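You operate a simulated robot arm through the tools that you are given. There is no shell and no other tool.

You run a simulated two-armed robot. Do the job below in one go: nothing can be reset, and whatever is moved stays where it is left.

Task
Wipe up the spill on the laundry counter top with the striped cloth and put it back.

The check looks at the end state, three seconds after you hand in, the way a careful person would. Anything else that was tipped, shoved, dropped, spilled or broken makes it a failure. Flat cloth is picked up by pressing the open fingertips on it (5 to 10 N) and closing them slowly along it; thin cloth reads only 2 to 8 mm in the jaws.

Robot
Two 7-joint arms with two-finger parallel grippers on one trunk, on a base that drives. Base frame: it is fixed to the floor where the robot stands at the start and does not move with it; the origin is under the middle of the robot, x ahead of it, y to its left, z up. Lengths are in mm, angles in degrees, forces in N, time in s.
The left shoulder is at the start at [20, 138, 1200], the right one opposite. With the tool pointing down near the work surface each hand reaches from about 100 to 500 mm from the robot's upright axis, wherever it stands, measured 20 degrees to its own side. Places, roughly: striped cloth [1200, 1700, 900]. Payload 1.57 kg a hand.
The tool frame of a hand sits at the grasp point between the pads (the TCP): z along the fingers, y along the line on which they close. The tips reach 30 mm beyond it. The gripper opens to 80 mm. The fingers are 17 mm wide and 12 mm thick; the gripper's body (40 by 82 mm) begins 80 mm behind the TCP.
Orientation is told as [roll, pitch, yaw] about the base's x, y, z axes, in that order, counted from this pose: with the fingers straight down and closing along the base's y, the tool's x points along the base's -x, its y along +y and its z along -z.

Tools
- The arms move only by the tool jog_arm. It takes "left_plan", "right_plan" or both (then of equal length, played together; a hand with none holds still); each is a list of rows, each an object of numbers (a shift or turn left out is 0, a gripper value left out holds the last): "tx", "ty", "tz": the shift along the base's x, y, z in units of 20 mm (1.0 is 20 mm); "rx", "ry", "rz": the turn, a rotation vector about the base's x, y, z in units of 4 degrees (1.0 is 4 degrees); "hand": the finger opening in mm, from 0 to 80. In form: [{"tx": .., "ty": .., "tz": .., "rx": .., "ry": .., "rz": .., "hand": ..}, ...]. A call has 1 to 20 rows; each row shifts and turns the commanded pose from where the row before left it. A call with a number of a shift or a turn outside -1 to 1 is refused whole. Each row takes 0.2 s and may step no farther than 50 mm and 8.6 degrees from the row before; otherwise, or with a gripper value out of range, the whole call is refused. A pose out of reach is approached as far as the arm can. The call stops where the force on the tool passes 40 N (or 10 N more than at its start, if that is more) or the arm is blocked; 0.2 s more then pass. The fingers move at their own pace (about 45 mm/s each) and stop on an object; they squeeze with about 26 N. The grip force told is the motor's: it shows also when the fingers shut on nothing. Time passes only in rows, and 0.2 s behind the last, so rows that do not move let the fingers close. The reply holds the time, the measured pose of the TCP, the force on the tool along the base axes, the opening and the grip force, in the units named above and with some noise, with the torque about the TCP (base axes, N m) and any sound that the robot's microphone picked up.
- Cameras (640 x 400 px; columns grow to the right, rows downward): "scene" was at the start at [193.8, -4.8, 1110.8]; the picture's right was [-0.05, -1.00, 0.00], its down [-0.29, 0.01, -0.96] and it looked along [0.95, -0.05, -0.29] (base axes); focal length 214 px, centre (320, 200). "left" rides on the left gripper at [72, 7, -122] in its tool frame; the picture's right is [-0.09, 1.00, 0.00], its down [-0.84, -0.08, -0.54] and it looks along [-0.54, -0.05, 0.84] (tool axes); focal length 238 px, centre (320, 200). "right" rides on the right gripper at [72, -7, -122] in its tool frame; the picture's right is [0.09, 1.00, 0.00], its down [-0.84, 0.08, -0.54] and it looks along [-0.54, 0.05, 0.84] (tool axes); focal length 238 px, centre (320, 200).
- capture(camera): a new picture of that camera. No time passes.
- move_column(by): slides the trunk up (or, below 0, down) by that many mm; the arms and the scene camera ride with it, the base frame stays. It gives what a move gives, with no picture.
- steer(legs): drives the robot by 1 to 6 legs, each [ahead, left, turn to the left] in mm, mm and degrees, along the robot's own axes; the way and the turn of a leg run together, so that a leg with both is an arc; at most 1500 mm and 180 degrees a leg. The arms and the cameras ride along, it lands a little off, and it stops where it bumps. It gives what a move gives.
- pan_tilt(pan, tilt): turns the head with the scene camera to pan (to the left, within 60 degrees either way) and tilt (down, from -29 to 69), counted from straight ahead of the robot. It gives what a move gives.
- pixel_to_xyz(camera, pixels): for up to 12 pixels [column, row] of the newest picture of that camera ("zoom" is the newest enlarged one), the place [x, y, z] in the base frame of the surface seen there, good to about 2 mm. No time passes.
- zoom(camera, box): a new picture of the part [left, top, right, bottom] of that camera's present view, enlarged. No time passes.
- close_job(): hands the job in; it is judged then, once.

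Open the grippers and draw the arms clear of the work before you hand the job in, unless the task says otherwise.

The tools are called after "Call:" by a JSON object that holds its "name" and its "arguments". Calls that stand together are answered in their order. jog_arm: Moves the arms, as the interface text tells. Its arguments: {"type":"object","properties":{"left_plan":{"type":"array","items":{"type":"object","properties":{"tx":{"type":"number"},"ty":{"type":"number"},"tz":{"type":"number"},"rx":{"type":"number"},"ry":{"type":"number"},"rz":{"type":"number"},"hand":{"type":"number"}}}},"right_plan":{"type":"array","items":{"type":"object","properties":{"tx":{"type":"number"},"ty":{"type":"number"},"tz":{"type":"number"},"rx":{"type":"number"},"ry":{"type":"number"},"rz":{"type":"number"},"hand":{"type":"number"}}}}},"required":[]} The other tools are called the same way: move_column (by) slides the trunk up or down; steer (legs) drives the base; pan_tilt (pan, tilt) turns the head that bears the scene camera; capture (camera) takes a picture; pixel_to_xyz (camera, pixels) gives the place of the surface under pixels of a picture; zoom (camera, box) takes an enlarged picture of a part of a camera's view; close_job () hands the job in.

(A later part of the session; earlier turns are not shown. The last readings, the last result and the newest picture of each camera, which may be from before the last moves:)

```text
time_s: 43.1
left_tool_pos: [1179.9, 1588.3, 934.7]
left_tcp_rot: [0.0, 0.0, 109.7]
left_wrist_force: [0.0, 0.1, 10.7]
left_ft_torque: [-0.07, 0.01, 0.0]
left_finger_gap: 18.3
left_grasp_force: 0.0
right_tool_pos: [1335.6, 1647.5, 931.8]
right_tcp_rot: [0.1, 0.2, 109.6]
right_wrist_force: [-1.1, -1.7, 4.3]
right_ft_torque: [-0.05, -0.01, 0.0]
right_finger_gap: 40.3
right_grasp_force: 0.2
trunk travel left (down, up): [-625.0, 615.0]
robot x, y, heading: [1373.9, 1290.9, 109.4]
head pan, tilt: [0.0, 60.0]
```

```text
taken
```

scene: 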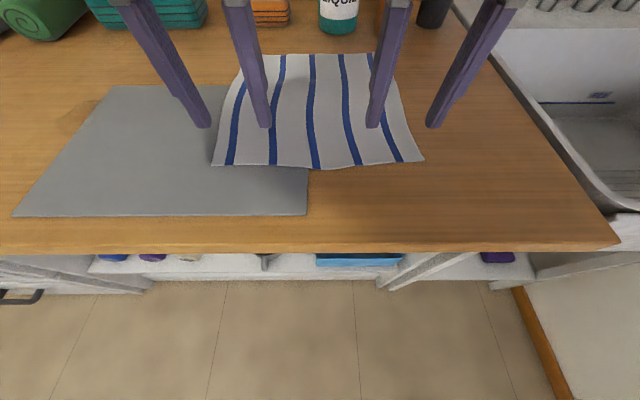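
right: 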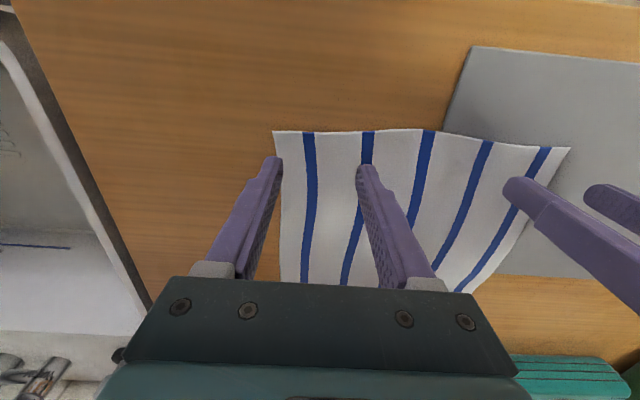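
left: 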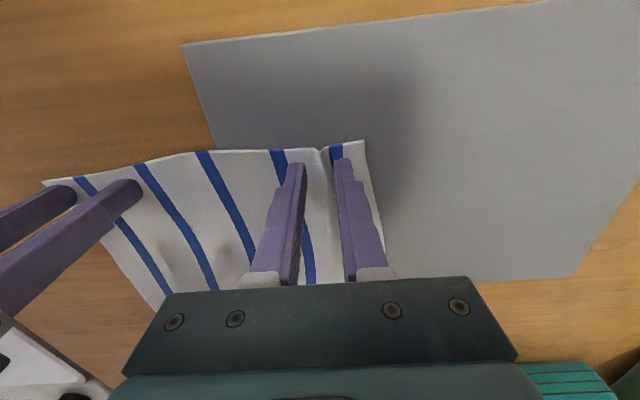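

A fold is rising between the fingers at (325,155). I continue closing the left hand fully.

Call:
{"name": "jog_arm", "arguments": {"left_plan": [{"hand": 16}, {"hand": 14}, {"hand": 12}, {"hand": 10}, {"hand": 8}, {"hand": 6}, {"hand": 4}, {"hand": 2}, {"hand": 0}, {}, {}]}}

Call:
{"name": "capture", "arguments": {"camera": "left"}}

```text
time_s: 45.5
left_tool_pos: [1180.7, 1588.5, 935.9]
left_tcp_rot: [-0.1, 0.0, 109.7]
left_wrist_force: [1.2, 0.1, 12.6]
left_ft_torque: [-0.04, -0.07, 0.03]
left_finger_gap: 2.2
left_grasp_force: 24.2
right_tool_pos: [1335.4, 1647.0, 931.9]
right_tcp_rot: [0.0, 0.2, 109.6]
right_wrist_force: [-1.2, -1.3, 2.0]
right_ft_torque: [-0.07, 0.02, 0.0]
right_finger_gap: 40.1
right_grasp_force: 0.2
trunk travel left (down, up): [-625.0, 615.0]
robot x, y, heading: [1374.8, 1295.1, 109.7]
head pan, tilt: [0.0, 60.0]
```

```text
taken
```

left: 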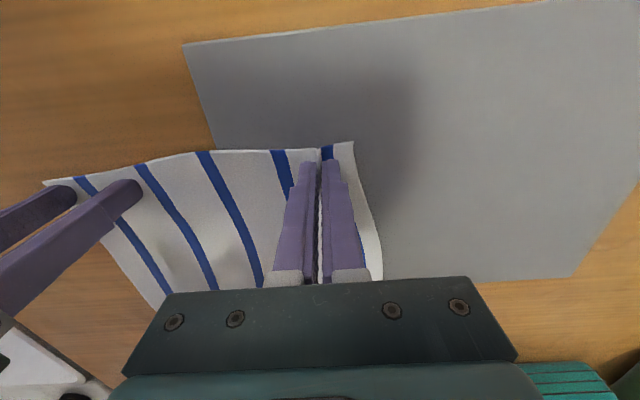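

The left reads 2.2 mm with 24 N — cloth is in the jaws, mat not. Now I press the right a bit more (2 N now) and close it slowly.

Call:
{"name": "jog_arm", "arguments": {"right_plan": [{"tz": -0.025}, {}, {}]}}

```text
time_s: 46.3
left_tool_pos: [1179.7, 1588.5, 934.7]
left_tcp_rot: [0.0, 0.0, 109.7]
left_wrist_force: [3.2, 1.3, 11.8]
left_ft_torque: [-0.05, -0.08, 0.02]
left_finger_gap: 2.6
left_grasp_force: 23.7
right_tool_pos: [1335.8, 1647.5, 931.4]
right_tcp_rot: [0.0, 0.2, 109.7]
right_wrist_force: [-2.5, -1.7, 6.9]
right_ft_torque: [-0.05, 0.08, -0.05]
right_finger_gap: 40.1
right_grasp_force: 0.3
trunk travel left (down, up): [-625.0, 615.0]
robot x, y, heading: [1372.9, 1293.7, 109.6]
head pan, tilt: [0.0, 60.0]
```

Right is at 7 N, so I close it slowly, 2 mm a row.

Call:
{"name": "jog_arm", "arguments": {"right_plan": [{"hand": 38}, {"hand": 36}, {"hand": 34}, {"hand": 32}, {"hand": 30}, {"hand": 28}, {"hand": 26}, {"hand": 24}, {"hand": 22}, {"hand": 20}]}}

Call:
{"name": "capture", "arguments": {"camera": "right"}}

```text
time_s: 48.5
left_tool_pos: [1180.7, 1588.3, 934.2]
left_tcp_rot: [0.0, 0.0, 109.7]
left_wrist_force: [1.9, -1.2, 12.5]
left_ft_torque: [-0.09, -0.11, 0.02]
left_finger_gap: 2.3
left_grasp_force: 23.7
right_tool_pos: [1336.8, 1647.3, 930.6]
right_tcp_rot: [0.0, 0.1, 109.6]
right_wrist_force: [-1.4, -1.3, 9.8]
right_ft_torque: [0.0, -0.01, 0.02]
right_finger_gap: 19.6
right_grasp_force: 0.1
trunk travel left (down, up): [-625.0, 615.0]
robot x, y, heading: [1374.3, 1293.9, 109.4]
head pan, tilt: [0.0, 60.0]
```

```text
taken
```

right: 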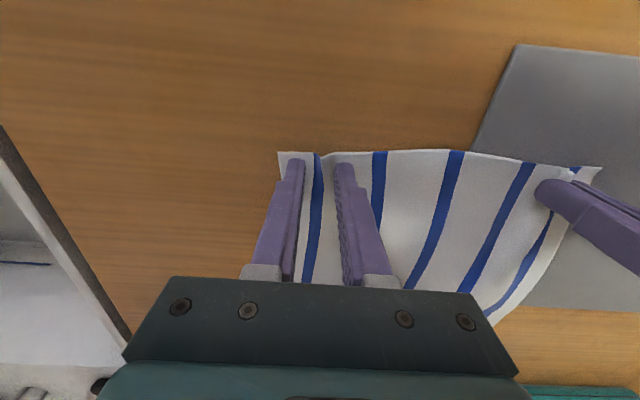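

Force is steady at 10 N and the cloth seems to be drawn together. I continue closing the right hand.

Call:
{"name": "jog_arm", "arguments": {"right_plan": [{"hand": 18}, {"hand": 16}, {"hand": 14}, {"hand": 12}, {"hand": 10}, {"hand": 8}, {"hand": 6}, {"hand": 4}, {"hand": 2}, {"hand": 0}, {}, {}]}}

Call:
{"name": "capture", "arguments": {"camera": "right"}}

Call:
{"name": "capture", "arguments": {"camera": "scene"}}

```text
time_s: 51.1
left_tool_pos: [1180.8, 1588.0, 935.4]
left_tcp_rot: [0.0, 0.0, 109.8]
left_wrist_force: [7.0, 1.3, 9.0]
left_ft_torque: [-0.01, -0.27, 0.08]
left_finger_gap: 2.3
left_grasp_force: 24.4
right_tool_pos: [1335.7, 1646.6, 932.0]
right_tcp_rot: [0.0, 0.2, 109.6]
right_wrist_force: [-9.3, -3.7, 9.9]
right_ft_torque: [-0.11, 0.29, -0.01]
right_finger_gap: 2.5
right_grasp_force: 23.3
trunk travel left (down, up): [-625.0, 615.0]
robot x, y, heading: [1373.6, 1295.2, 109.5]
head pan, tilt: [0.0, 60.0]
```

```text
taken
```

right: 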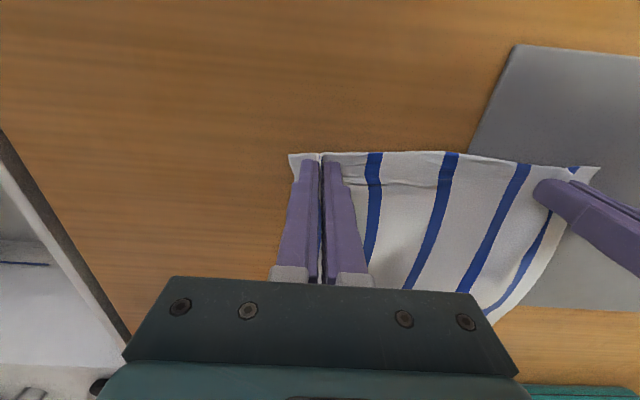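

```text
taken
```

scene: 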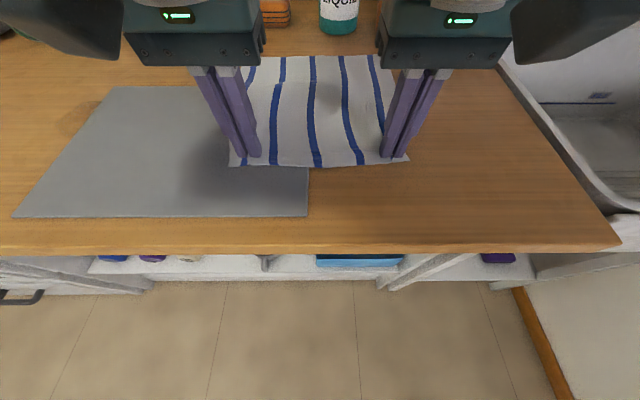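

Both jaws read ≈2.4 mm with 24 N, and the cloth is taut between them (≈8 N). I ease the hands 3 mm toward each other and lift 60 mm slowly.

Call:
{"name": "jog_arm", "arguments": {"left_plan": [{"tx": 0.14, "ty": 0.05, "tz": 0.1}, {"tz": 0.3}, {"tz": 0.5}, {"tz": 0.5}, {"tz": 0.5}, {"tz": 0.6}, {"tz": 0.6}, {}], "right_plan": [{"tx": -0.14, "ty": -0.05, "tz": 0.1}, {"tz": 0.3}, {"tz": 0.5}, {"tz": 0.5}, {"tz": 0.5}, {"tz": 0.6}, {"tz": 0.6}, {}]}}

Call:
{"name": "capture", "arguments": {"camera": "scene"}}

Call:
{"name": "capture", "arguments": {"camera": "left"}}

Call:
{"name": "capture", "arguments": {"camera": "right"}}

```text
time_s: 52.9
left_tool_pos: [1183.3, 1588.5, 996.2]
left_tcp_rot: [0.1, 0.2, 109.7]
left_wrist_force: [0.8, 0.1, 0.5]
left_ft_torque: [0.0, -0.03, 0.01]
left_finger_gap: 2.3
left_grasp_force: 23.4
right_tool_pos: [1332.1, 1644.7, 993.9]
right_tcp_rot: [0.0, 0.3, 109.6]
right_wrist_force: [-1.1, 0.5, -0.5]
right_ft_torque: [0.0, 0.03, 0.04]
right_finger_gap: 1.9
right_grasp_force: 23.9
trunk travel left (down, up): [-625.0, 615.0]
robot x, y, heading: [1371.6, 1292.1, 109.5]
head pan, tilt: [0.0, 60.0]
```

```text
taken
```

scene: 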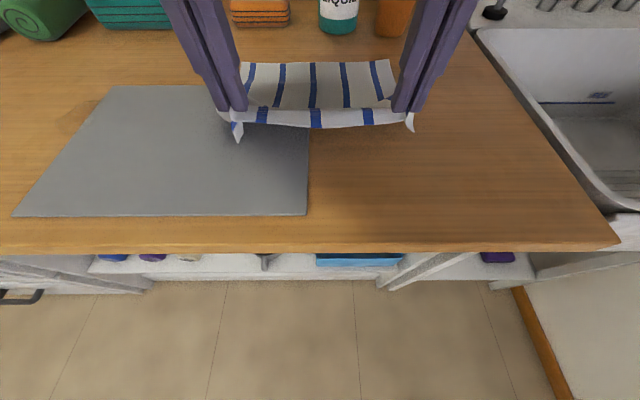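

```text
taken
```

left: 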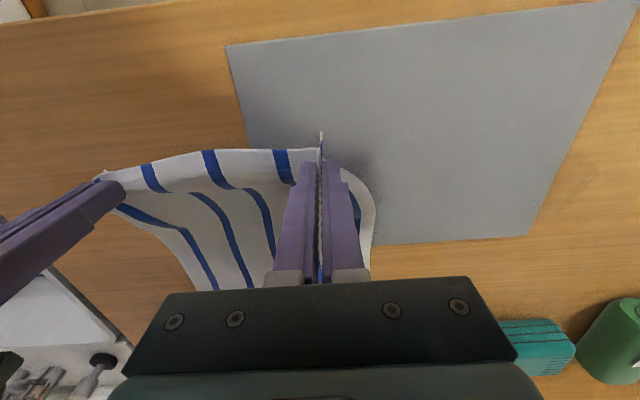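

```text
taken
```

right: 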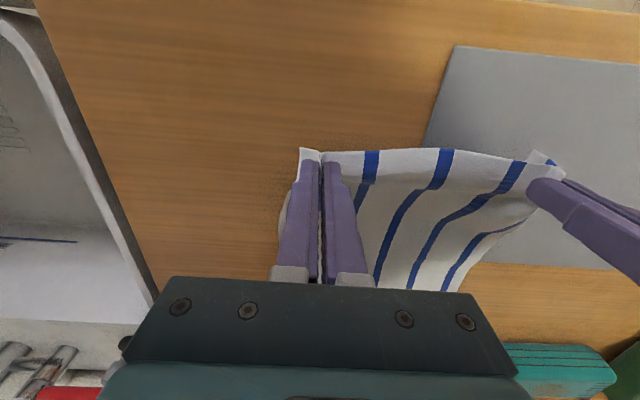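

Both corners lifted with the cloth nicely stretched between the hands. Before moving on, I measure the puddle's outline from this unobstructed scene view.

Call:
{"name": "zoom", "arguments": {"camera": "scene", "box": [40, 85, 120, 150]}}

```text
6.15 times, centred on (80, 118) of scene
```

zoom: 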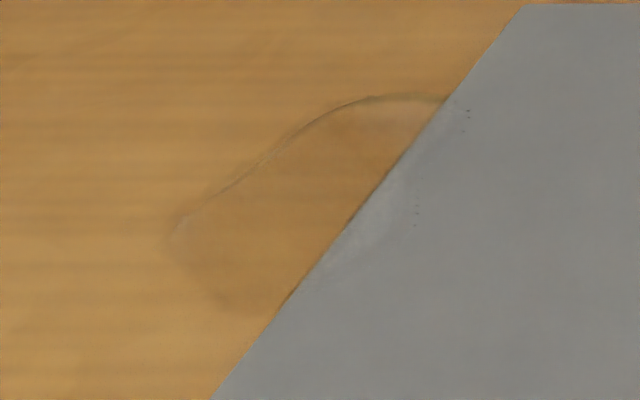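

The glossy film is seen on both sides of the mat's edge (light sheen at zoom (370,240)), so it lies over wood and mat. I read the outline's places.

Call:
{"name": "pixel_to_xyz", "arguments": {"camera": "zoom", "pixels": [[170, 235], [250, 165], [340, 103], [400, 95], [440, 97], [468, 120], [418, 205], [390, 250], [285, 302], [215, 308], [180, 265]]}}

```text
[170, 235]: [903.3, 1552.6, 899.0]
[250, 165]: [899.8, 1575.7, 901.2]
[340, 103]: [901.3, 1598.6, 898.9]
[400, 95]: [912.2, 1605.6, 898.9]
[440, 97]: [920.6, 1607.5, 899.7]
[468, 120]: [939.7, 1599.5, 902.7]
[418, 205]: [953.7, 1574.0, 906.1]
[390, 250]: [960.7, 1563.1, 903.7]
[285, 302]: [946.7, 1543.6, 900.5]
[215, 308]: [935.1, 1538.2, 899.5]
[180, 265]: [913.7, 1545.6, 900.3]
```

The puddle spans s≈465–525, d≈145–218. Now I lift the cloth clear with the column (+170 mm) and check it hangs free.

Call:
{"name": "move_column", "arguments": {"by": 170}}

Call:
{"name": "capture", "arguments": {"camera": "scene"}}

```text
time_s: 54.9
left_tool_pos: [1184.1, 1588.3, 1166.3]
left_tcp_rot: [-0.1, 0.1, 109.8]
left_wrist_force: [-0.4, 0.6, -1.0]
left_ft_torque: [-0.02, -0.02, -0.03]
left_finger_gap: 2.1
left_grasp_force: 23.6
right_tool_pos: [1331.6, 1645.1, 1163.5]
right_tcp_rot: [-0.1, 0.3, 109.6]
right_wrist_force: [-0.4, -0.9, 0.1]
right_ft_torque: [-0.01, 0.01, 0.03]
right_finger_gap: 2.2
right_grasp_force: 24.0
trunk travel left (down, up): [-795.0, 445.0]
robot x, y, heading: [1369.4, 1292.6, 109.7]
head pan, tilt: [0.0, 60.0]
```

```text
taken
```

scene: 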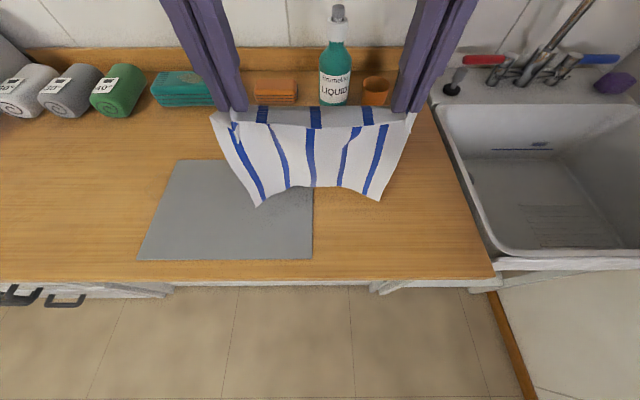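

The cloth hangs squarely, its lower hem just above the counter. I raise 25 mm more for clearance and drive left about 247 mm to the puddle.

Call:
{"name": "move_column", "arguments": {"by": 25}}

Call:
{"name": "steer", "arguments": {"legs": [[0, 247, 0]]}}

Call:
{"name": "capture", "arguments": {"camera": "scene"}}

```text
time_s: 55.6
left_tool_pos: [1182.2, 1589.6, 1192.2]
left_tcp_rot: [0.0, 0.1, 109.7]
left_wrist_force: [0.6, 0.3, -0.2]
left_ft_torque: [0.04, -0.04, -0.03]
left_finger_gap: 2.0
left_grasp_force: 23.7
right_tool_pos: [1331.5, 1645.0, 1187.4]
right_tcp_rot: [0.0, 0.3, 109.6]
right_wrist_force: [0.4, -0.4, -0.5]
right_ft_torque: [-0.02, 0.0, -0.02]
right_finger_gap: 1.8
right_grasp_force: 24.0
trunk travel left (down, up): [-820.0, 420.0]
robot x, y, heading: [1371.7, 1294.8, 109.7]
head pan, tilt: [0.0, 60.0]
```

```text
time_s: 57.4
left_tool_pos: [949.4, 1506.0, 1191.8]
left_tcp_rot: [0.0, 0.1, 109.4]
left_wrist_force: [0.1, 0.6, -0.1]
left_ft_torque: [-0.02, -0.02, 0.0]
left_finger_gap: 2.3
left_grasp_force: 23.3
right_tool_pos: [1099.0, 1563.0, 1187.9]
right_tcp_rot: [-0.1, 0.3, 109.2]
right_wrist_force: [-0.5, -1.5, 0.3]
right_ft_torque: [-0.05, 0.0, 0.02]
right_finger_gap: 2.1
right_grasp_force: 23.6
trunk travel left (down, up): [-820.0, 420.0]
robot x, y, heading: [1139.8, 1208.3, 109.4]
head pan, tilt: [0.0, 60.0]
```

```text
taken
```

scene: 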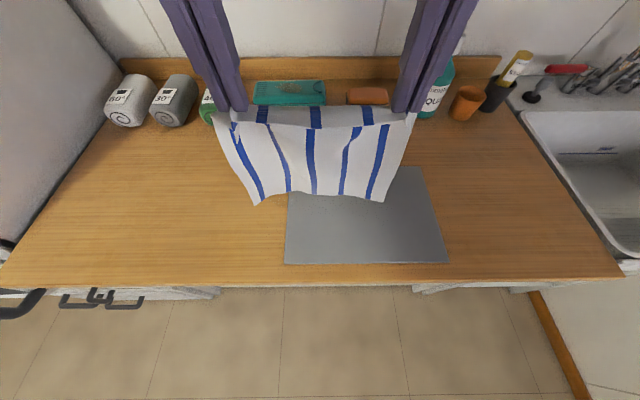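

Left hand is at s≈494, d≈111 and the right 160 mm beside it. I pull both hands back toward the robot by 90 mm and down a little, so the hem lands near the counter's front and the cloth lies toward me.

Call:
{"name": "jog_arm", "arguments": {"left_plan": [{"tx": 0.25, "ty": -0.707, "tz": -0.22}, {"tx": 0.25, "ty": -0.707, "tz": -0.22}, {"tx": 0.25, "ty": -0.707, "tz": -0.22}, {"tx": 0.25, "ty": -0.707, "tz": -0.22}, {"tx": 0.25, "ty": -0.707, "tz": -0.22}, {"tx": 0.25, "ty": -0.707, "tz": -0.22}, {}], "right_plan": [{"tx": 0.25, "ty": -0.707, "tz": -0.2}, {"tx": 0.25, "ty": -0.707, "tz": -0.2}, {"tx": 0.25, "ty": -0.707, "tz": -0.2}, {"tx": 0.25, "ty": -0.707, "tz": -0.2}, {"tx": 0.25, "ty": -0.707, "tz": -0.2}, {"tx": 0.25, "ty": -0.707, "tz": -0.2}, {}]}}

Call:
{"name": "capture", "arguments": {"camera": "scene"}}

```text
time_s: 59.0
left_tool_pos: [980.0, 1421.9, 1164.8]
left_tcp_rot: [0.1, 0.1, 109.3]
left_wrist_force: [0.7, -0.4, -0.5]
left_ft_torque: [0.0, 0.01, 0.0]
left_finger_gap: 2.1
left_grasp_force: 23.8
right_tool_pos: [1127.9, 1474.7, 1165.0]
right_tcp_rot: [-0.1, 0.3, 109.3]
right_wrist_force: [-0.8, -0.2, -0.1]
right_ft_torque: [0.01, -0.02, 0.03]
right_finger_gap: 1.9
right_grasp_force: 23.3
trunk travel left (down, up): [-820.0, 420.0]
robot x, y, heading: [1137.2, 1210.4, 109.3]
head pan, tilt: [0.0, 60.0]
```

```text
taken
```

scene: 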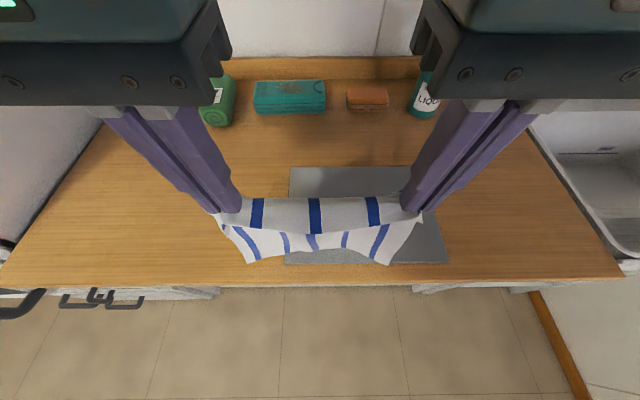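

The hem is just over the front part of the counter. I now lower both hands while moving them away from me (d from 22 to ~205), laying the cloth down behind them.

Call:
{"name": "jog_arm", "arguments": {"left_plan": [{"tx": -0.267, "ty": 0.754, "tz": -0.35}, {"tx": -0.267, "ty": 0.754, "tz": -0.35}, {"tx": -0.284, "ty": 0.801, "tz": -0.3}, {"tx": -0.25, "ty": 0.707, "tz": -0.5}, {"tx": -0.25, "ty": 0.707, "tz": -0.5}, {"tx": -0.234, "ty": 0.66, "tz": -0.65}, {"tx": -0.217, "ty": 0.613, "tz": -0.65}, {"tx": -0.217, "ty": 0.613, "tz": -0.7}, {"tx": -0.25, "ty": 0.707, "tz": -1}, {"tx": -0.25, "ty": 0.707, "tz": -1}, {"tx": -0.167, "ty": 0.471, "tz": -1}, {"tx": -0.167, "ty": 0.471, "tz": -1}, {"tx": -0.134, "ty": 0.377, "tz": -1}, {"tx": -0.117, "ty": 0.33, "tz": -1}, {}], "right_plan": [{"tx": -0.267, "ty": 0.754, "tz": -0.35}, {"tx": -0.267, "ty": 0.754, "tz": -0.35}, {"tx": -0.284, "ty": 0.801, "tz": -0.3}, {"tx": -0.25, "ty": 0.707, "tz": -0.5}, {"tx": -0.25, "ty": 0.707, "tz": -0.5}, {"tx": -0.234, "ty": 0.66, "tz": -0.65}, {"tx": -0.217, "ty": 0.613, "tz": -0.65}, {"tx": -0.217, "ty": 0.613, "tz": -0.7}, {"tx": -0.25, "ty": 0.707, "tz": -1}, {"tx": -0.25, "ty": 0.707, "tz": -1}, {"tx": -0.167, "ty": 0.471, "tz": -1}, {"tx": -0.167, "ty": 0.471, "tz": -1}, {"tx": -0.134, "ty": 0.377, "tz": -1}, {"tx": -0.117, "ty": 0.33, "tz": -1}, {}]}}

Call:
{"name": "capture", "arguments": {"camera": "scene"}}

Call:
{"name": "capture", "arguments": {"camera": "left"}}

```text
time_s: 62.2
left_tool_pos: [924.8, 1560.8, 997.1]
left_tcp_rot: [-0.7, 0.1, 109.3]
left_wrist_force: [25.9, 8.4, -1.2]
left_ft_torque: [0.28, -0.77, 0.11]
left_finger_gap: 2.3
left_grasp_force: 23.6
left hand out of reach, approached as far as the arm can: row 12, 13, 14
right_tool_pos: [1089.7, 1612.8, 993.3]
right_tcp_rot: [0.5, 0.2, 109.4]
right_wrist_force: [-25.2, -8.7, 1.1]
right_ft_torque: [-0.27, 0.78, -0.03]
right_finger_gap: 2.6
right_grasp_force: 24.0
right hand out of reach, approached as far as the arm can: row 12, 13, 14
trunk travel left (down, up): [-820.0, 420.0]
robot x, y, heading: [1139.1, 1210.4, 109.1]
head pan, tilt: [0.0, 60.0]
```

```text
taken
```

scene: 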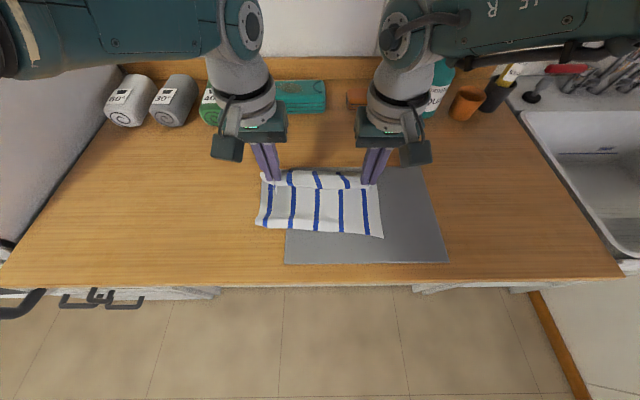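

```text
taken
```

left: 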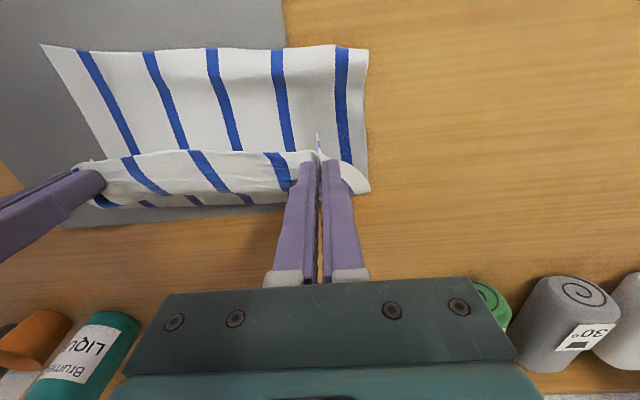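

Because the column is raised, the arms ran out of downward reach at z≈995 and the hands spread a little (25 N tension in the cloth). I jog both up 40 mm and 5 mm toward each other to relieve, then will lower the column.

Call:
{"name": "jog_arm", "arguments": {"left_plan": [{"tz": 1, "tx": 0.1, "ty": 0.035}, {"tz": 1, "tx": 0.1, "ty": 0.035}, {}], "right_plan": [{"tz": 1, "tx": -0.1, "ty": -0.035}, {"tz": 1, "tx": -0.1, "ty": -0.035}, {}]}}

```text
time_s: 63.0
left_tool_pos: [926.1, 1559.9, 1037.6]
left_tcp_rot: [-0.4, 0.0, 109.3]
left_wrist_force: [17.2, 6.2, -0.5]
left_ft_torque: [0.2, -0.5, 0.1]
left_finger_gap: 2.5
left_grasp_force: 23.7
right_tool_pos: [1090.2, 1613.8, 1034.1]
right_tcp_rot: [-0.1, 0.2, 109.3]
right_wrist_force: [-17.8, -6.2, 0.3]
right_ft_torque: [-0.17, 0.53, 0.03]
right_finger_gap: 2.4
right_grasp_force: 23.7
trunk travel left (down, up): [-820.0, 420.0]
robot x, y, heading: [1139.7, 1210.6, 109.2]
head pan, tilt: [0.0, 60.0]
```

Tension is still 17 N with hands 173 mm apart (159 at the pick). I bring them about 12 mm closer together.

Call:
{"name": "jog_arm", "arguments": {"left_plan": [{"tx": 0.15, "ty": 0.05, "tz": 0.3}, {"tx": 0.15, "ty": 0.05, "tz": 0.2}, {}], "right_plan": [{"tx": -0.15, "ty": -0.05, "tz": 0.3}, {"tx": -0.15, "ty": -0.05, "tz": 0.2}, {}]}}

Call:
{"name": "move_column", "arguments": {"by": -60}}

```text
time_s: 63.8
left_tool_pos: [930.5, 1563.1, 1047.5]
left_tcp_rot: [0.1, 0.1, 109.4]
left_wrist_force: [4.0, 1.8, -0.6]
left_ft_torque: [0.03, -0.14, 0.01]
left_finger_gap: 2.0
left_grasp_force: 24.1
right_tool_pos: [1086.6, 1612.3, 1042.7]
right_tcp_rot: [-0.2, 0.3, 109.3]
right_wrist_force: [-5.0, -2.2, 0.5]
right_ft_torque: [-0.06, 0.15, 0.01]
right_finger_gap: 1.9
right_grasp_force: 23.8
trunk travel left (down, up): [-820.0, 420.0]
robot x, y, heading: [1140.2, 1207.9, 109.5]
head pan, tilt: [0.0, 60.0]
```

```text
time_s: 64.8
left_tool_pos: [931.0, 1564.9, 987.9]
left_tcp_rot: [0.0, 0.1, 109.3]
left_wrist_force: [2.4, 0.0, 0.8]
left_ft_torque: [0.03, -0.05, -0.02]
left_finger_gap: 2.2
left_grasp_force: 23.6
right_tool_pos: [1085.2, 1613.8, 983.6]
right_tcp_rot: [-0.1, 0.3, 109.3]
right_wrist_force: [-1.9, -0.9, 1.3]
right_ft_torque: [-0.03, 0.01, -0.01]
right_finger_gap: 2.0
right_grasp_force: 23.5
trunk travel left (down, up): [-760.0, 480.0]
robot x, y, heading: [1136.8, 1211.3, 109.5]
head pan, tilt: [0.0, 60.0]
```

Tension is down to 2 N. I repeat: jog the hands up 60 mm while the column lowers 60–70 mm, to regain downward reach.

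Call:
{"name": "jog_arm", "arguments": {"left_plan": [{"tz": 1, "tx": 0.05}, {"tz": 1}, {"tz": 1}, {}], "right_plan": [{"tz": 1, "tx": -0.05}, {"tz": 1}, {"tz": 1}, {}]}}

Call:
{"name": "move_column", "arguments": {"by": -65}}

Call:
{"name": "jog_arm", "arguments": {"left_plan": [{"tz": 1}, {"tz": 1}, {"tz": 1}, {}], "right_plan": [{"tz": 1}, {"tz": 1}, {"tz": 1}, {}]}}

Call:
{"name": "move_column", "arguments": {"by": -70}}

Call:
{"name": "capture", "arguments": {"camera": "scene"}}

Call:
{"name": "capture", "arguments": {"camera": "left"}}

```text
time_s: 65.8
left_tool_pos: [932.5, 1565.7, 1047.7]
left_tcp_rot: [0.0, 0.2, 109.3]
left_wrist_force: [0.4, 0.2, -0.7]
left_ft_torque: [-0.01, -0.01, -0.01]
left_finger_gap: 2.0
left_grasp_force: 23.7
right_tool_pos: [1085.4, 1613.8, 1045.4]
right_tcp_rot: [-0.2, 0.4, 109.3]
right_wrist_force: [-0.5, -0.9, -0.5]
right_ft_torque: [-0.04, -0.03, 0.0]
right_finger_gap: 2.4
right_grasp_force: 24.1
trunk travel left (down, up): [-760.0, 480.0]
robot x, y, heading: [1137.6, 1214.2, 109.1]
head pan, tilt: [0.0, 60.0]
```

```text
time_s: 66.8
left_tool_pos: [933.2, 1566.2, 982.0]
left_tcp_rot: [0.0, 0.2, 109.2]
left_wrist_force: [0.6, -0.3, 0.3]
left_ft_torque: [0.0, 0.02, 0.04]
left_finger_gap: 1.9
left_grasp_force: 24.0
right_tool_pos: [1083.9, 1612.0, 979.8]
right_tcp_rot: [-0.1, 0.3, 109.3]
right_wrist_force: [-0.4, -0.4, -0.3]
right_ft_torque: [0.01, -0.02, -0.01]
right_finger_gap: 2.1
right_grasp_force: 23.6
trunk travel left (down, up): [-695.0, 545.0]
robot x, y, heading: [1137.9, 1207.4, 109.4]
head pan, tilt: [0.0, 60.0]
```

```text
time_s: 67.8
left_tool_pos: [931.8, 1568.8, 1041.9]
left_tcp_rot: [0.0, 0.1, 109.3]
left_wrist_force: [0.2, 0.3, 0.2]
left_ft_torque: [-0.02, -0.01, 0.01]
left_finger_gap: 1.9
left_grasp_force: 24.3
right_tool_pos: [1084.9, 1614.6, 1041.2]
right_tcp_rot: [-0.1, 0.4, 109.3]
right_wrist_force: [0.7, -0.4, -0.7]
right_ft_torque: [0.0, 0.02, -0.03]
right_finger_gap: 2.1
right_grasp_force: 23.6
trunk travel left (down, up): [-695.0, 545.0]
robot x, y, heading: [1138.5, 1213.4, 109.0]
head pan, tilt: [0.0, 60.0]
```

```text
time_s: 68.9
left_tool_pos: [932.8, 1569.2, 972.2]
left_tcp_rot: [0.1, 0.1, 109.3]
left_wrist_force: [-0.1, 1.5, -0.5]
left_ft_torque: [-0.04, 0.0, 0.0]
left_finger_gap: 2.0
left_grasp_force: 23.5
right_tool_pos: [1084.7, 1612.1, 969.6]
right_tcp_rot: [-0.1, 0.3, 109.3]
right_wrist_force: [-0.4, 0.0, -0.1]
right_ft_torque: [0.02, -0.02, 0.01]
right_finger_gap: 1.9
right_grasp_force: 23.9
trunk travel left (down, up): [-625.0, 615.0]
robot x, y, heading: [1138.0, 1212.4, 109.3]
head pan, tilt: [0.0, 60.0]
```

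```text
taken
```

scene: 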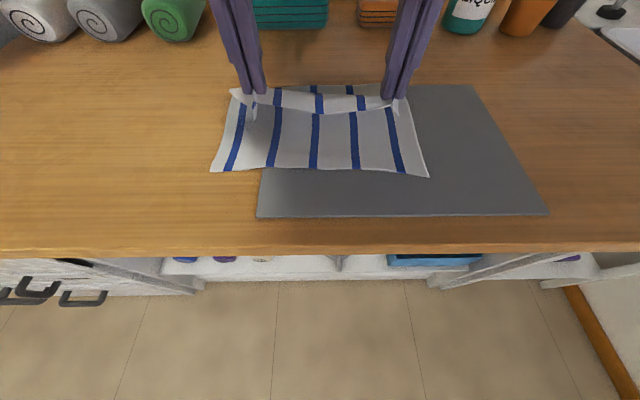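

```text
taken
```

left: 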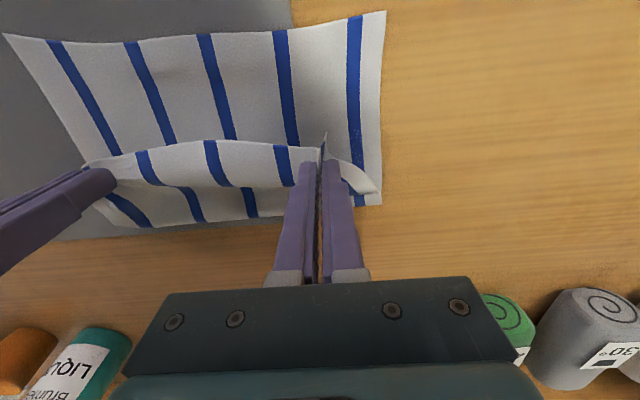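

The column is back at the pick level and the cloth lies over the puddle with its gripped edge at the far side; left hand at s≈499, d≈177. I shift both hands 15 mm left so the left fingertips are off the mat's edge, and lower the left toward contact.

Call:
{"name": "jog_arm", "arguments": {"left_plan": [{"tx": -0.35, "ty": -0.125, "tz": -0.4}, {"tx": -0.35, "ty": -0.125, "tz": -0.4}, {"tz": -0.4}, {"tz": -0.4}, {}], "right_plan": [{"tx": -0.35, "ty": -0.125, "tz": -0.2}, {"tx": -0.35, "ty": -0.125, "tz": -0.2}, {"tz": -0.2}, {"tz": -0.1}, {}]}}

```text
time_s: 70.1
left_tool_pos: [917.8, 1563.6, 939.0]
left_tcp_rot: [0.0, 0.0, 109.3]
left_wrist_force: [0.1, 0.1, 0.0]
left_ft_torque: [0.03, -0.04, -0.02]
left_finger_gap: 2.3
left_grasp_force: 23.4
right_tool_pos: [1071.3, 1608.8, 956.2]
right_tcp_rot: [-0.1, 0.2, 109.3]
right_wrist_force: [-1.3, -0.1, 0.1]
right_ft_torque: [-0.01, 0.0, 0.0]
right_finger_gap: 2.2
right_grasp_force: 24.1
trunk travel left (down, up): [-625.0, 615.0]
robot x, y, heading: [1140.3, 1208.1, 109.2]
head pan, tilt: [0.0, 60.0]
```

No contact at z 939 yet; I go down in small steps with the left.

Call:
{"name": "jog_arm", "arguments": {"left_plan": [{"tz": -0.08}, {"tz": -0.08}, {}]}}

```text
time_s: 70.9
left_tool_pos: [917.9, 1565.1, 935.5]
left_tcp_rot: [0.0, 0.1, 109.3]
left_wrist_force: [0.4, 1.2, 0.0]
left_ft_torque: [0.04, 0.01, 0.0]
left_finger_gap: 2.1
left_grasp_force: 24.1
right_tool_pos: [1072.5, 1608.2, 956.6]
right_tcp_rot: [-0.1, 0.4, 109.2]
right_wrist_force: [-0.3, -1.3, 0.2]
right_ft_torque: [0.0, 0.05, 0.0]
right_finger_gap: 2.5
right_grasp_force: 24.1
trunk travel left (down, up): [-625.0, 615.0]
robot x, y, heading: [1136.0, 1211.7, 109.3]
head pan, tilt: [0.0, 60.0]
```

Still no contact; another 2 mm in two steps.

Call:
{"name": "jog_arm", "arguments": {"left_plan": [{"tz": -0.06}, {"tz": -0.05}, {}]}}

```text
time_s: 71.7
left_tool_pos: [917.9, 1564.3, 933.9]
left_tcp_rot: [0.0, 0.2, 109.3]
left_wrist_force: [-0.1, 0.5, 1.0]
left_ft_torque: [0.03, 0.02, -0.02]
left_finger_gap: 2.4
left_grasp_force: 23.3
right_tool_pos: [1071.7, 1608.4, 957.6]
right_tcp_rot: [-0.1, 0.3, 109.3]
right_wrist_force: [-0.4, 0.3, 0.0]
right_ft_torque: [-0.01, 0.02, -0.01]
right_finger_gap: 2.3
right_grasp_force: 23.9
trunk travel left (down, up): [-625.0, 615.0]
robot x, y, heading: [1134.9, 1209.8, 109.4]
head pan, tilt: [0.0, 60.0]
```

Reading 1 N; I go another 1 mm.

Call:
{"name": "jog_arm", "arguments": {"left_plan": [{"tz": -0.05}, {}, {}]}}

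```text
time_s: 72.5
left_tool_pos: [918.8, 1563.6, 933.9]
left_tcp_rot: [0.0, 0.1, 109.3]
left_wrist_force: [0.1, 1.7, 3.2]
left_ft_torque: [-0.01, 0.01, 0.0]
left_finger_gap: 2.3
left_grasp_force: 23.6
right_tool_pos: [1071.7, 1609.8, 956.1]
right_tcp_rot: [-0.1, 0.3, 109.4]
right_wrist_force: [-0.1, 0.1, 0.4]
right_ft_torque: [-0.03, 0.0, 0.01]
right_finger_gap: 2.2
right_grasp_force: 23.8
trunk travel left (down, up): [-625.0, 615.0]
robot x, y, heading: [1140.9, 1215.6, 109.4]
head pan, tilt: [0.0, 60.0]
```

3 N now; I press 0.6 mm more and stroke along the mat edge's direction (+d 46 mm, then −d 88 mm), right hand moving along.

Call:
{"name": "jog_arm", "arguments": {"left_plan": [{"tz": -0.03}, {}, {"tx": -0.128, "ty": 0.361}, {"tx": -0.128, "ty": 0.361}, {"tx": -0.128, "ty": 0.361}, {"tx": -0.128, "ty": 0.361}, {"tx": -0.128, "ty": 0.361}, {"tx": -0.128, "ty": 0.361}, {}], "right_plan": [{}, {}, {"tx": -0.128, "ty": 0.361}, {"tx": -0.128, "ty": 0.361}, {"tx": -0.128, "ty": 0.361}, {"tx": -0.128, "ty": 0.361}, {"tx": -0.128, "ty": 0.361}, {"tx": -0.128, "ty": 0.361}, {}]}}

```text
time_s: 74.5
left_tool_pos: [903.5, 1606.6, 931.4]
left_tcp_rot: [0.0, 0.2, 109.3]
left_wrist_force: [2.2, -9.7, 20.0]
left_ft_torque: [-0.33, 0.03, 0.05]
left_finger_gap: 2.2
left_grasp_force: 23.3
right_tool_pos: [1054.6, 1650.9, 957.0]
right_tcp_rot: [0.1, 0.3, 109.2]
right_wrist_force: [-0.2, -0.8, 0.4]
right_ft_torque: [0.0, 0.0, 0.01]
right_finger_gap: 2.0
right_grasp_force: 23.3
trunk travel left (down, up): [-625.0, 615.0]
robot x, y, heading: [1135.6, 1211.7, 109.2]
head pan, tilt: [0.0, 60.0]
```

Contact is 20 N with friction ~10 N at d≈222. I ease up 0.6 mm and stroke back to d≈138.

Call:
{"name": "jog_arm", "arguments": {"left_plan": [{"tz": 0.03}, {"tx": 0.117, "ty": -0.33}, {"tx": 0.117, "ty": -0.33}, {"tx": 0.117, "ty": -0.33}, {"tx": 0.117, "ty": -0.33}, {"tx": 0.117, "ty": -0.33}, {"tx": 0.117, "ty": -0.33}, {"tx": 0.117, "ty": -0.33}, {"tx": 0.117, "ty": -0.33}, {"tx": 0.117, "ty": -0.33}, {"tx": 0.117, "ty": -0.33}, {"tx": 0.117, "ty": -0.33}, {"tx": 0.117, "ty": -0.33}, {}], "right_plan": [{}, {"tx": 0.117, "ty": -0.33}, {"tx": 0.117, "ty": -0.33}, {"tx": 0.117, "ty": -0.33}, {"tx": 0.117, "ty": -0.33}, {"tx": 0.117, "ty": -0.33}, {"tx": 0.117, "ty": -0.33}, {"tx": 0.117, "ty": -0.33}, {"tx": 0.117, "ty": -0.33}, {"tx": 0.117, "ty": -0.33}, {"tx": 0.117, "ty": -0.33}, {"tx": 0.117, "ty": -0.33}, {"tx": 0.117, "ty": -0.33}, {}]}}

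Call:
{"name": "capture", "arguments": {"camera": "left"}}

Call:
{"name": "capture", "arguments": {"camera": "scene"}}

```text
time_s: 77.5
left_tool_pos: [929.0, 1526.2, 933.1]
left_tcp_rot: [0.0, 0.1, 109.3]
left_wrist_force: [1.0, 2.1, 3.0]
left_ft_torque: [0.05, 0.0, 0.01]
left_finger_gap: 2.1
left_grasp_force: 23.8
right_tool_pos: [1082.2, 1571.3, 955.8]
right_tcp_rot: [0.0, 0.3, 109.4]
right_wrist_force: [-2.5, -0.2, 0.3]
right_ft_torque: [0.0, 0.05, 0.0]
right_finger_gap: 2.1
right_grasp_force: 23.8
trunk travel left (down, up): [-625.0, 615.0]
robot x, y, heading: [1138.5, 1211.3, 109.3]
head pan, tilt: [0.0, 60.0]
```

```text
taken
```

left: 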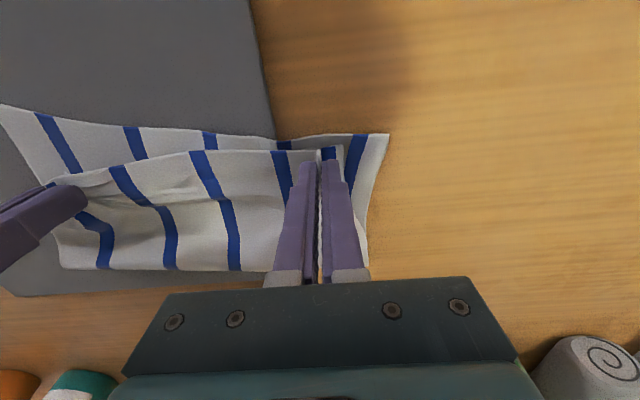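

```text
taken
```

scene: 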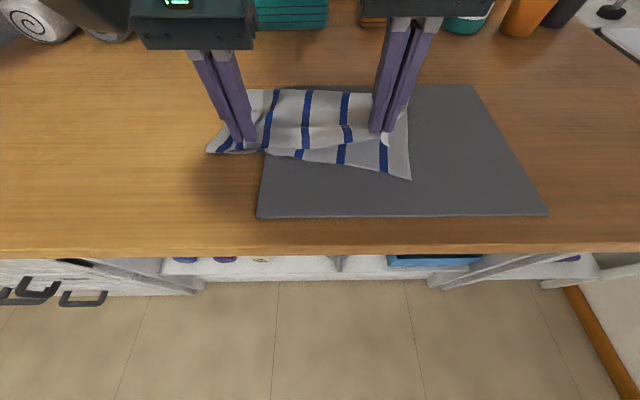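

The stroke worked and the cloth follows. I shift 12 mm further left and stroke forward again over the patch's outer side.

Call:
{"name": "jog_arm", "arguments": {"left_plan": [{"tx": -0.28, "ty": -0.1}, {"tx": -0.28, "ty": -0.1, "tz": -0.015}, {"tx": -0.117, "ty": 0.33}, {"tx": -0.117, "ty": 0.33}, {"tx": -0.117, "ty": 0.33}, {"tx": -0.117, "ty": 0.33}, {"tx": -0.117, "ty": 0.33}, {"tx": -0.117, "ty": 0.33}, {"tx": -0.117, "ty": 0.33}, {"tx": -0.117, "ty": 0.33}, {"tx": -0.117, "ty": 0.33}, {"tx": -0.117, "ty": 0.33}, {"tx": -0.117, "ty": 0.33}, {"tx": -0.117, "ty": 0.33}, {}], "right_plan": [{"tx": -0.28, "ty": -0.1}, {"tx": -0.28, "ty": -0.1}, {"tx": -0.117, "ty": 0.33}, {"tx": -0.117, "ty": 0.33}, {"tx": -0.117, "ty": 0.33}, {"tx": -0.117, "ty": 0.33}, {"tx": -0.117, "ty": 0.33}, {"tx": -0.117, "ty": 0.33}, {"tx": -0.117, "ty": 0.33}, {"tx": -0.117, "ty": 0.33}, {"tx": -0.117, "ty": 0.33}, {"tx": -0.117, "ty": 0.33}, {"tx": -0.117, "ty": 0.33}, {"tx": -0.117, "ty": 0.33}, {}]}}

Call:
{"name": "capture", "arguments": {"camera": "left"}}

```text
time_s: 80.7
left_tool_pos: [891.2, 1602.2, 932.8]
left_tcp_rot: [-0.1, 0.1, 109.2]
left_wrist_force: [2.7, -3.4, 11.2]
left_ft_torque: [-0.13, -0.05, 0.03]
left_finger_gap: 2.3
left_grasp_force: 23.8
right_tool_pos: [1044.5, 1647.9, 956.9]
right_tcp_rot: [0.0, 0.3, 109.4]
right_wrist_force: [-2.2, -0.4, -1.3]
right_ft_torque: [-0.02, 0.02, -0.04]
right_finger_gap: 2.3
right_grasp_force: 23.6
trunk travel left (down, up): [-625.0, 615.0]
robot x, y, heading: [1135.5, 1210.7, 109.3]
head pan, tilt: [0.0, 60.0]
```

```text
taken
```

left: 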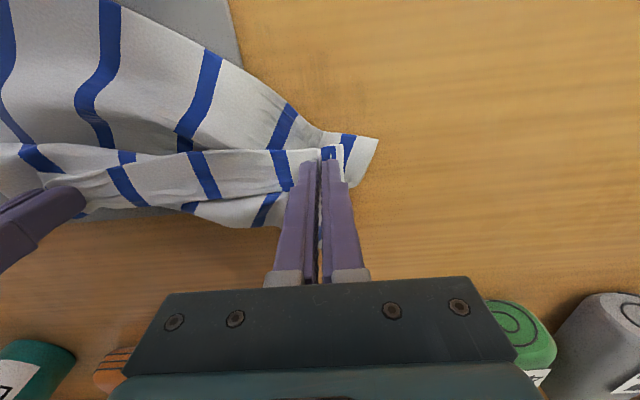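

The corner now trails at (330,150) and the wood nearer me is uncovered. I zoom in to see what remains of the wet patch.

Call:
{"name": "zoom", "arguments": {"camera": "left", "box": [220, 0, 412, 120]}}

Call:
{"name": "pixel_to_xyz", "arguments": {"camera": "left", "pixels": [[300, 60], [260, 60], [340, 60], [300, 20], [360, 110]]}}

Call:
{"name": "zoom", "arguments": {"camera": "scene", "box": [190, 80, 318, 160]}}

```text
3.33 times, centred on (316, 60) of left
```

zoom: 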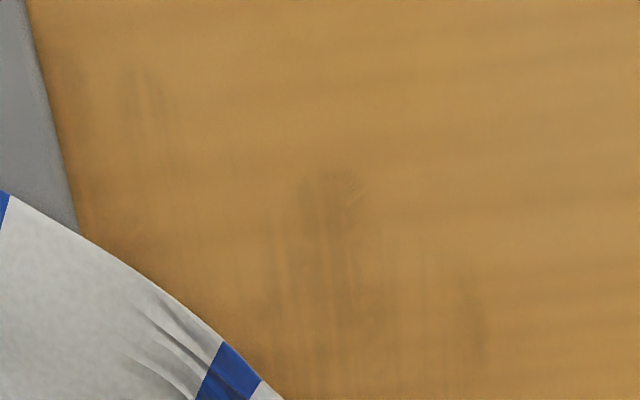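

```text
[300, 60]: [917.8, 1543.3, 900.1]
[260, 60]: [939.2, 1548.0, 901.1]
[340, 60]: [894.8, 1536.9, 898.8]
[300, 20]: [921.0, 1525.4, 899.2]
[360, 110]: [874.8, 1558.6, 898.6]
```

```text
5.00 times, centred on (254, 120) of scene
```

zoom: 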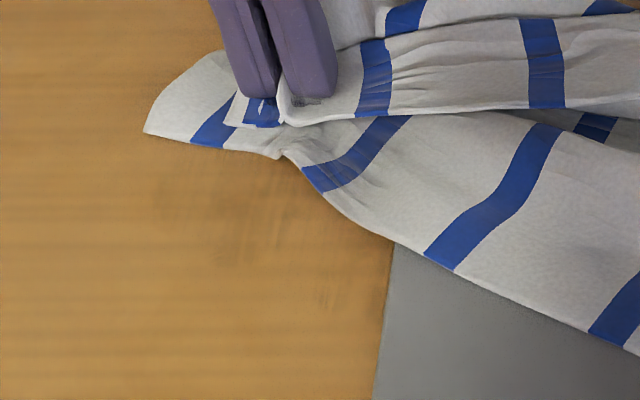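

Wiping works — the film is broken into faint streaks at about s≈466, d≈159. I continue: stroke back at s≈462 to d≈128, a little wider than the puddle.

Call:
{"name": "jog_arm", "arguments": {"left_plan": [{"tx": -0.3, "ty": -0.1}, {"tx": -0.1, "ty": -0.04}, {"tx": 0.125, "ty": -0.354}, {"tx": 0.125, "ty": -0.354}, {"tx": 0.125, "ty": -0.354}, {"tx": 0.125, "ty": -0.354}, {"tx": 0.125, "ty": -0.354}, {"tx": 0.125, "ty": -0.354}, {"tx": 0.125, "ty": -0.354}, {"tx": 0.125, "ty": -0.354}, {"tx": 0.125, "ty": -0.354}, {"tx": 0.125, "ty": -0.354}, {"tx": 0.125, "ty": -0.354}, {"tx": 0.125, "ty": -0.354}, {}], "right_plan": [{"tx": -0.3, "ty": -0.1}, {"tx": -0.1, "ty": -0.04}, {"tx": 0.125, "ty": -0.354}, {"tx": 0.125, "ty": -0.354}, {"tx": 0.125, "ty": -0.354}, {"tx": 0.125, "ty": -0.354}, {"tx": 0.125, "ty": -0.354}, {"tx": 0.125, "ty": -0.354}, {"tx": 0.125, "ty": -0.354}, {"tx": 0.125, "ty": -0.354}, {"tx": 0.125, "ty": -0.354}, {"tx": 0.125, "ty": -0.354}, {"tx": 0.125, "ty": -0.354}, {"tx": 0.125, "ty": -0.354}, {}]}}

```text
time_s: 83.9
left_tool_pos: [911.4, 1514.5, 933.3]
left_tcp_rot: [0.0, -0.1, 109.3]
left_wrist_force: [0.1, 1.6, 3.5]
left_ft_torque: [0.02, -0.01, -0.02]
left_finger_gap: 2.0
left_grasp_force: 24.1
right_tool_pos: [1065.7, 1560.2, 957.2]
right_tcp_rot: [0.0, 0.3, 109.3]
right_wrist_force: [-1.7, -0.6, 0.7]
right_ft_torque: [-0.02, 0.06, 0.03]
right_finger_gap: 2.4
right_grasp_force: 23.6
trunk travel left (down, up): [-625.0, 615.0]
robot x, y, heading: [1138.2, 1210.3, 109.4]
head pan, tilt: [0.0, 60.0]
```

Force is 3.5 N at the near end. I press 0.6 mm more, shift to s≈474 and stroke forward, easing up slightly halfway.

Call:
{"name": "jog_arm", "arguments": {"left_plan": [{"tx": 0.3, "ty": 0.1, "tz": -0.03}, {"tx": 0.3, "ty": 0.1}, {"tx": -0.125, "ty": 0.354}, {"tx": -0.125, "ty": 0.354}, {"tx": -0.125, "ty": 0.354}, {"tx": -0.125, "ty": 0.354}, {"tx": -0.125, "ty": 0.354}, {"tx": -0.125, "ty": 0.354, "tz": 0.02}, {"tx": -0.125, "ty": 0.354}, {"tx": -0.125, "ty": 0.354}, {"tx": -0.125, "ty": 0.354, "tz": 0.01}, {"tx": -0.125, "ty": 0.354}, {"tx": -0.125, "ty": 0.354}, {"tx": -0.125, "ty": 0.354}, {}], "right_plan": [{"tx": 0.3, "ty": 0.1}, {"tx": 0.3, "ty": 0.1}, {"tx": -0.125, "ty": 0.354}, {"tx": -0.125, "ty": 0.354}, {"tx": -0.125, "ty": 0.354}, {"tx": -0.125, "ty": 0.354}, {"tx": -0.125, "ty": 0.354}, {"tx": -0.125, "ty": 0.354}, {"tx": -0.125, "ty": 0.354}, {"tx": -0.125, "ty": 0.354}, {"tx": -0.125, "ty": 0.354}, {"tx": -0.125, "ty": 0.354}, {"tx": -0.125, "ty": 0.354}, {"tx": -0.125, "ty": 0.354}, {}]}}

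Call:
{"name": "capture", "arguments": {"camera": "left"}}

Call:
{"name": "zoom", "arguments": {"camera": "scene", "box": [190, 80, 318, 160]}}

```text
time_s: 87.1
left_tool_pos: [894.1, 1603.3, 932.3]
left_tcp_rot: [0.0, 0.1, 109.3]
left_wrist_force: [2.5, 0.4, 1.7]
left_ft_torque: [-0.01, -0.04, 0.0]
left_finger_gap: 2.2
left_grasp_force: 23.6
right_tool_pos: [1049.1, 1647.9, 956.2]
right_tcp_rot: [-0.1, 0.3, 109.4]
right_wrist_force: [-2.2, -0.7, -0.4]
right_ft_torque: [-0.04, 0.06, 0.0]
right_finger_gap: 2.1
right_grasp_force: 24.2
trunk travel left (down, up): [-625.0, 615.0]
robot x, y, heading: [1136.9, 1212.8, 109.7]
head pan, tilt: [0.0, 60.0]
```

```text
taken
```

left: 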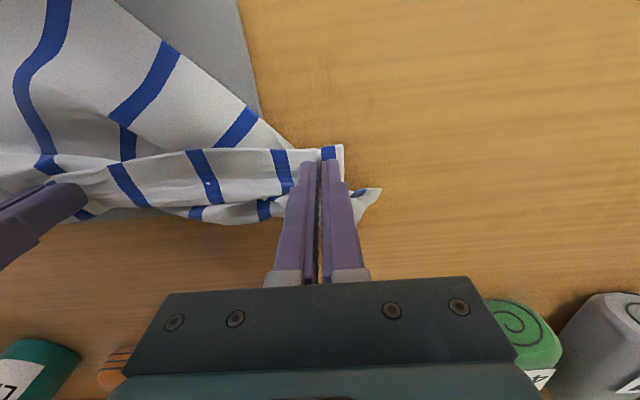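

```text
5.00 times, centred on (254, 120) of scene
```

zoom: 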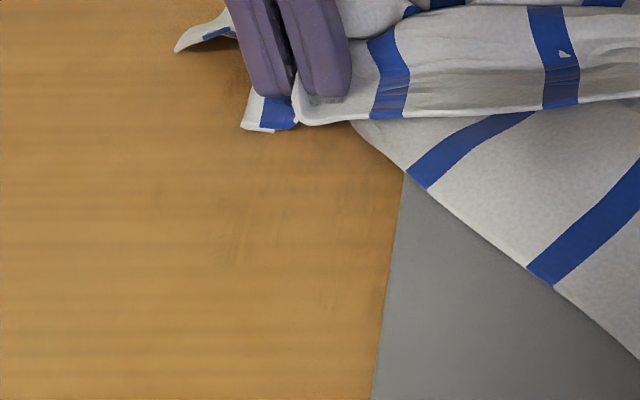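

The wood is much cleaner; I zoom in tightly with the left camera on the wood and the mat's edge.

Call:
{"name": "zoom", "arguments": {"camera": "left", "box": [210, 40, 370, 140]}}

Call:
{"name": "pixel_to_xyz", "arguments": {"camera": "zoom", "pixels": [[470, 120], [470, 200], [300, 200], [200, 200], [560, 260], [420, 330]]}}

```text
4.00 times, centred on (290, 90) of left
```

zoom: 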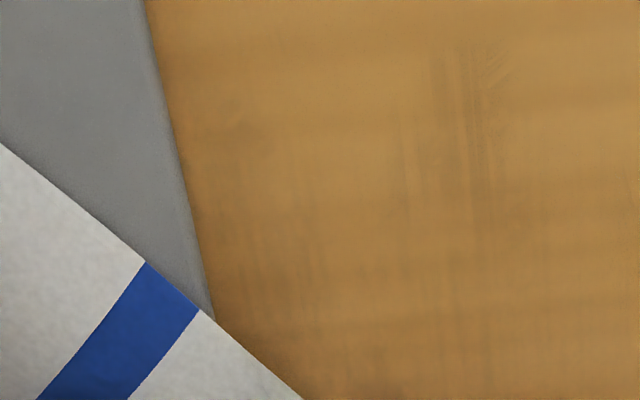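

```text
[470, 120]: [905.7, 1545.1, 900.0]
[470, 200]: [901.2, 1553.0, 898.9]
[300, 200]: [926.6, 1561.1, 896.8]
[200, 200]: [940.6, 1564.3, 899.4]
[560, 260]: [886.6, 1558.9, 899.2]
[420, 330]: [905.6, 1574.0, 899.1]
```

Residual streaks remain near s≈468,d≈163 and along the mat edge around s≈499,d≈175. I shift to s≈494 and stroke back, pressing about 0.6 mm more.

Call:
{"name": "jog_arm", "arguments": {"left_plan": [{"tx": 0.47, "ty": 0.167}, {"tx": 0.47, "ty": 0.167, "tz": -0.03}, {"tx": 0.125, "ty": -0.354}, {"tx": 0.125, "ty": -0.354}, {"tx": 0.125, "ty": -0.354}, {"tx": 0.125, "ty": -0.354, "tz": -0.01}, {"tx": 0.125, "ty": -0.354}, {"tx": 0.125, "ty": -0.354}, {"tx": 0.125, "ty": -0.354, "tz": -0.01}, {"tx": 0.125, "ty": -0.354}, {"tx": 0.125, "ty": -0.354}, {"tx": 0.125, "ty": -0.354}, {"tx": 0.125, "ty": -0.354}, {"tx": 0.125, "ty": -0.354}, {}], "right_plan": [{"tx": 0.47, "ty": 0.167}, {"tx": 0.47, "ty": 0.167}, {"tx": 0.125, "ty": -0.354}, {"tx": 0.125, "ty": -0.354}, {"tx": 0.125, "ty": -0.354}, {"tx": 0.125, "ty": -0.354}, {"tx": 0.125, "ty": -0.354}, {"tx": 0.125, "ty": -0.354}, {"tx": 0.125, "ty": -0.354}, {"tx": 0.125, "ty": -0.354}, {"tx": 0.125, "ty": -0.354}, {"tx": 0.125, "ty": -0.354}, {"tx": 0.125, "ty": -0.354}, {"tx": 0.125, "ty": -0.354}, {}]}}

```text
time_s: 90.3
left_tool_pos: [941.4, 1527.5, 935.0]
left_tcp_rot: [0.1, -0.2, 109.4]
left_wrist_force: [-9.1, 8.1, 16.0]
left_ft_torque: [0.27, 0.06, 0.15]
left_finger_gap: 2.0
left_grasp_force: 23.5
right_tool_pos: [1093.1, 1572.8, 956.3]
right_tcp_rot: [0.1, 0.1, 109.2]
right_wrist_force: [-2.2, -1.0, -0.2]
right_ft_torque: [-0.03, 0.05, -0.01]
right_finger_gap: 2.2
right_grasp_force: 23.7
trunk travel left (down, up): [-625.0, 615.0]
robot x, y, heading: [1134.1, 1212.3, 109.1]
head pan, tilt: [0.0, 60.0]
```

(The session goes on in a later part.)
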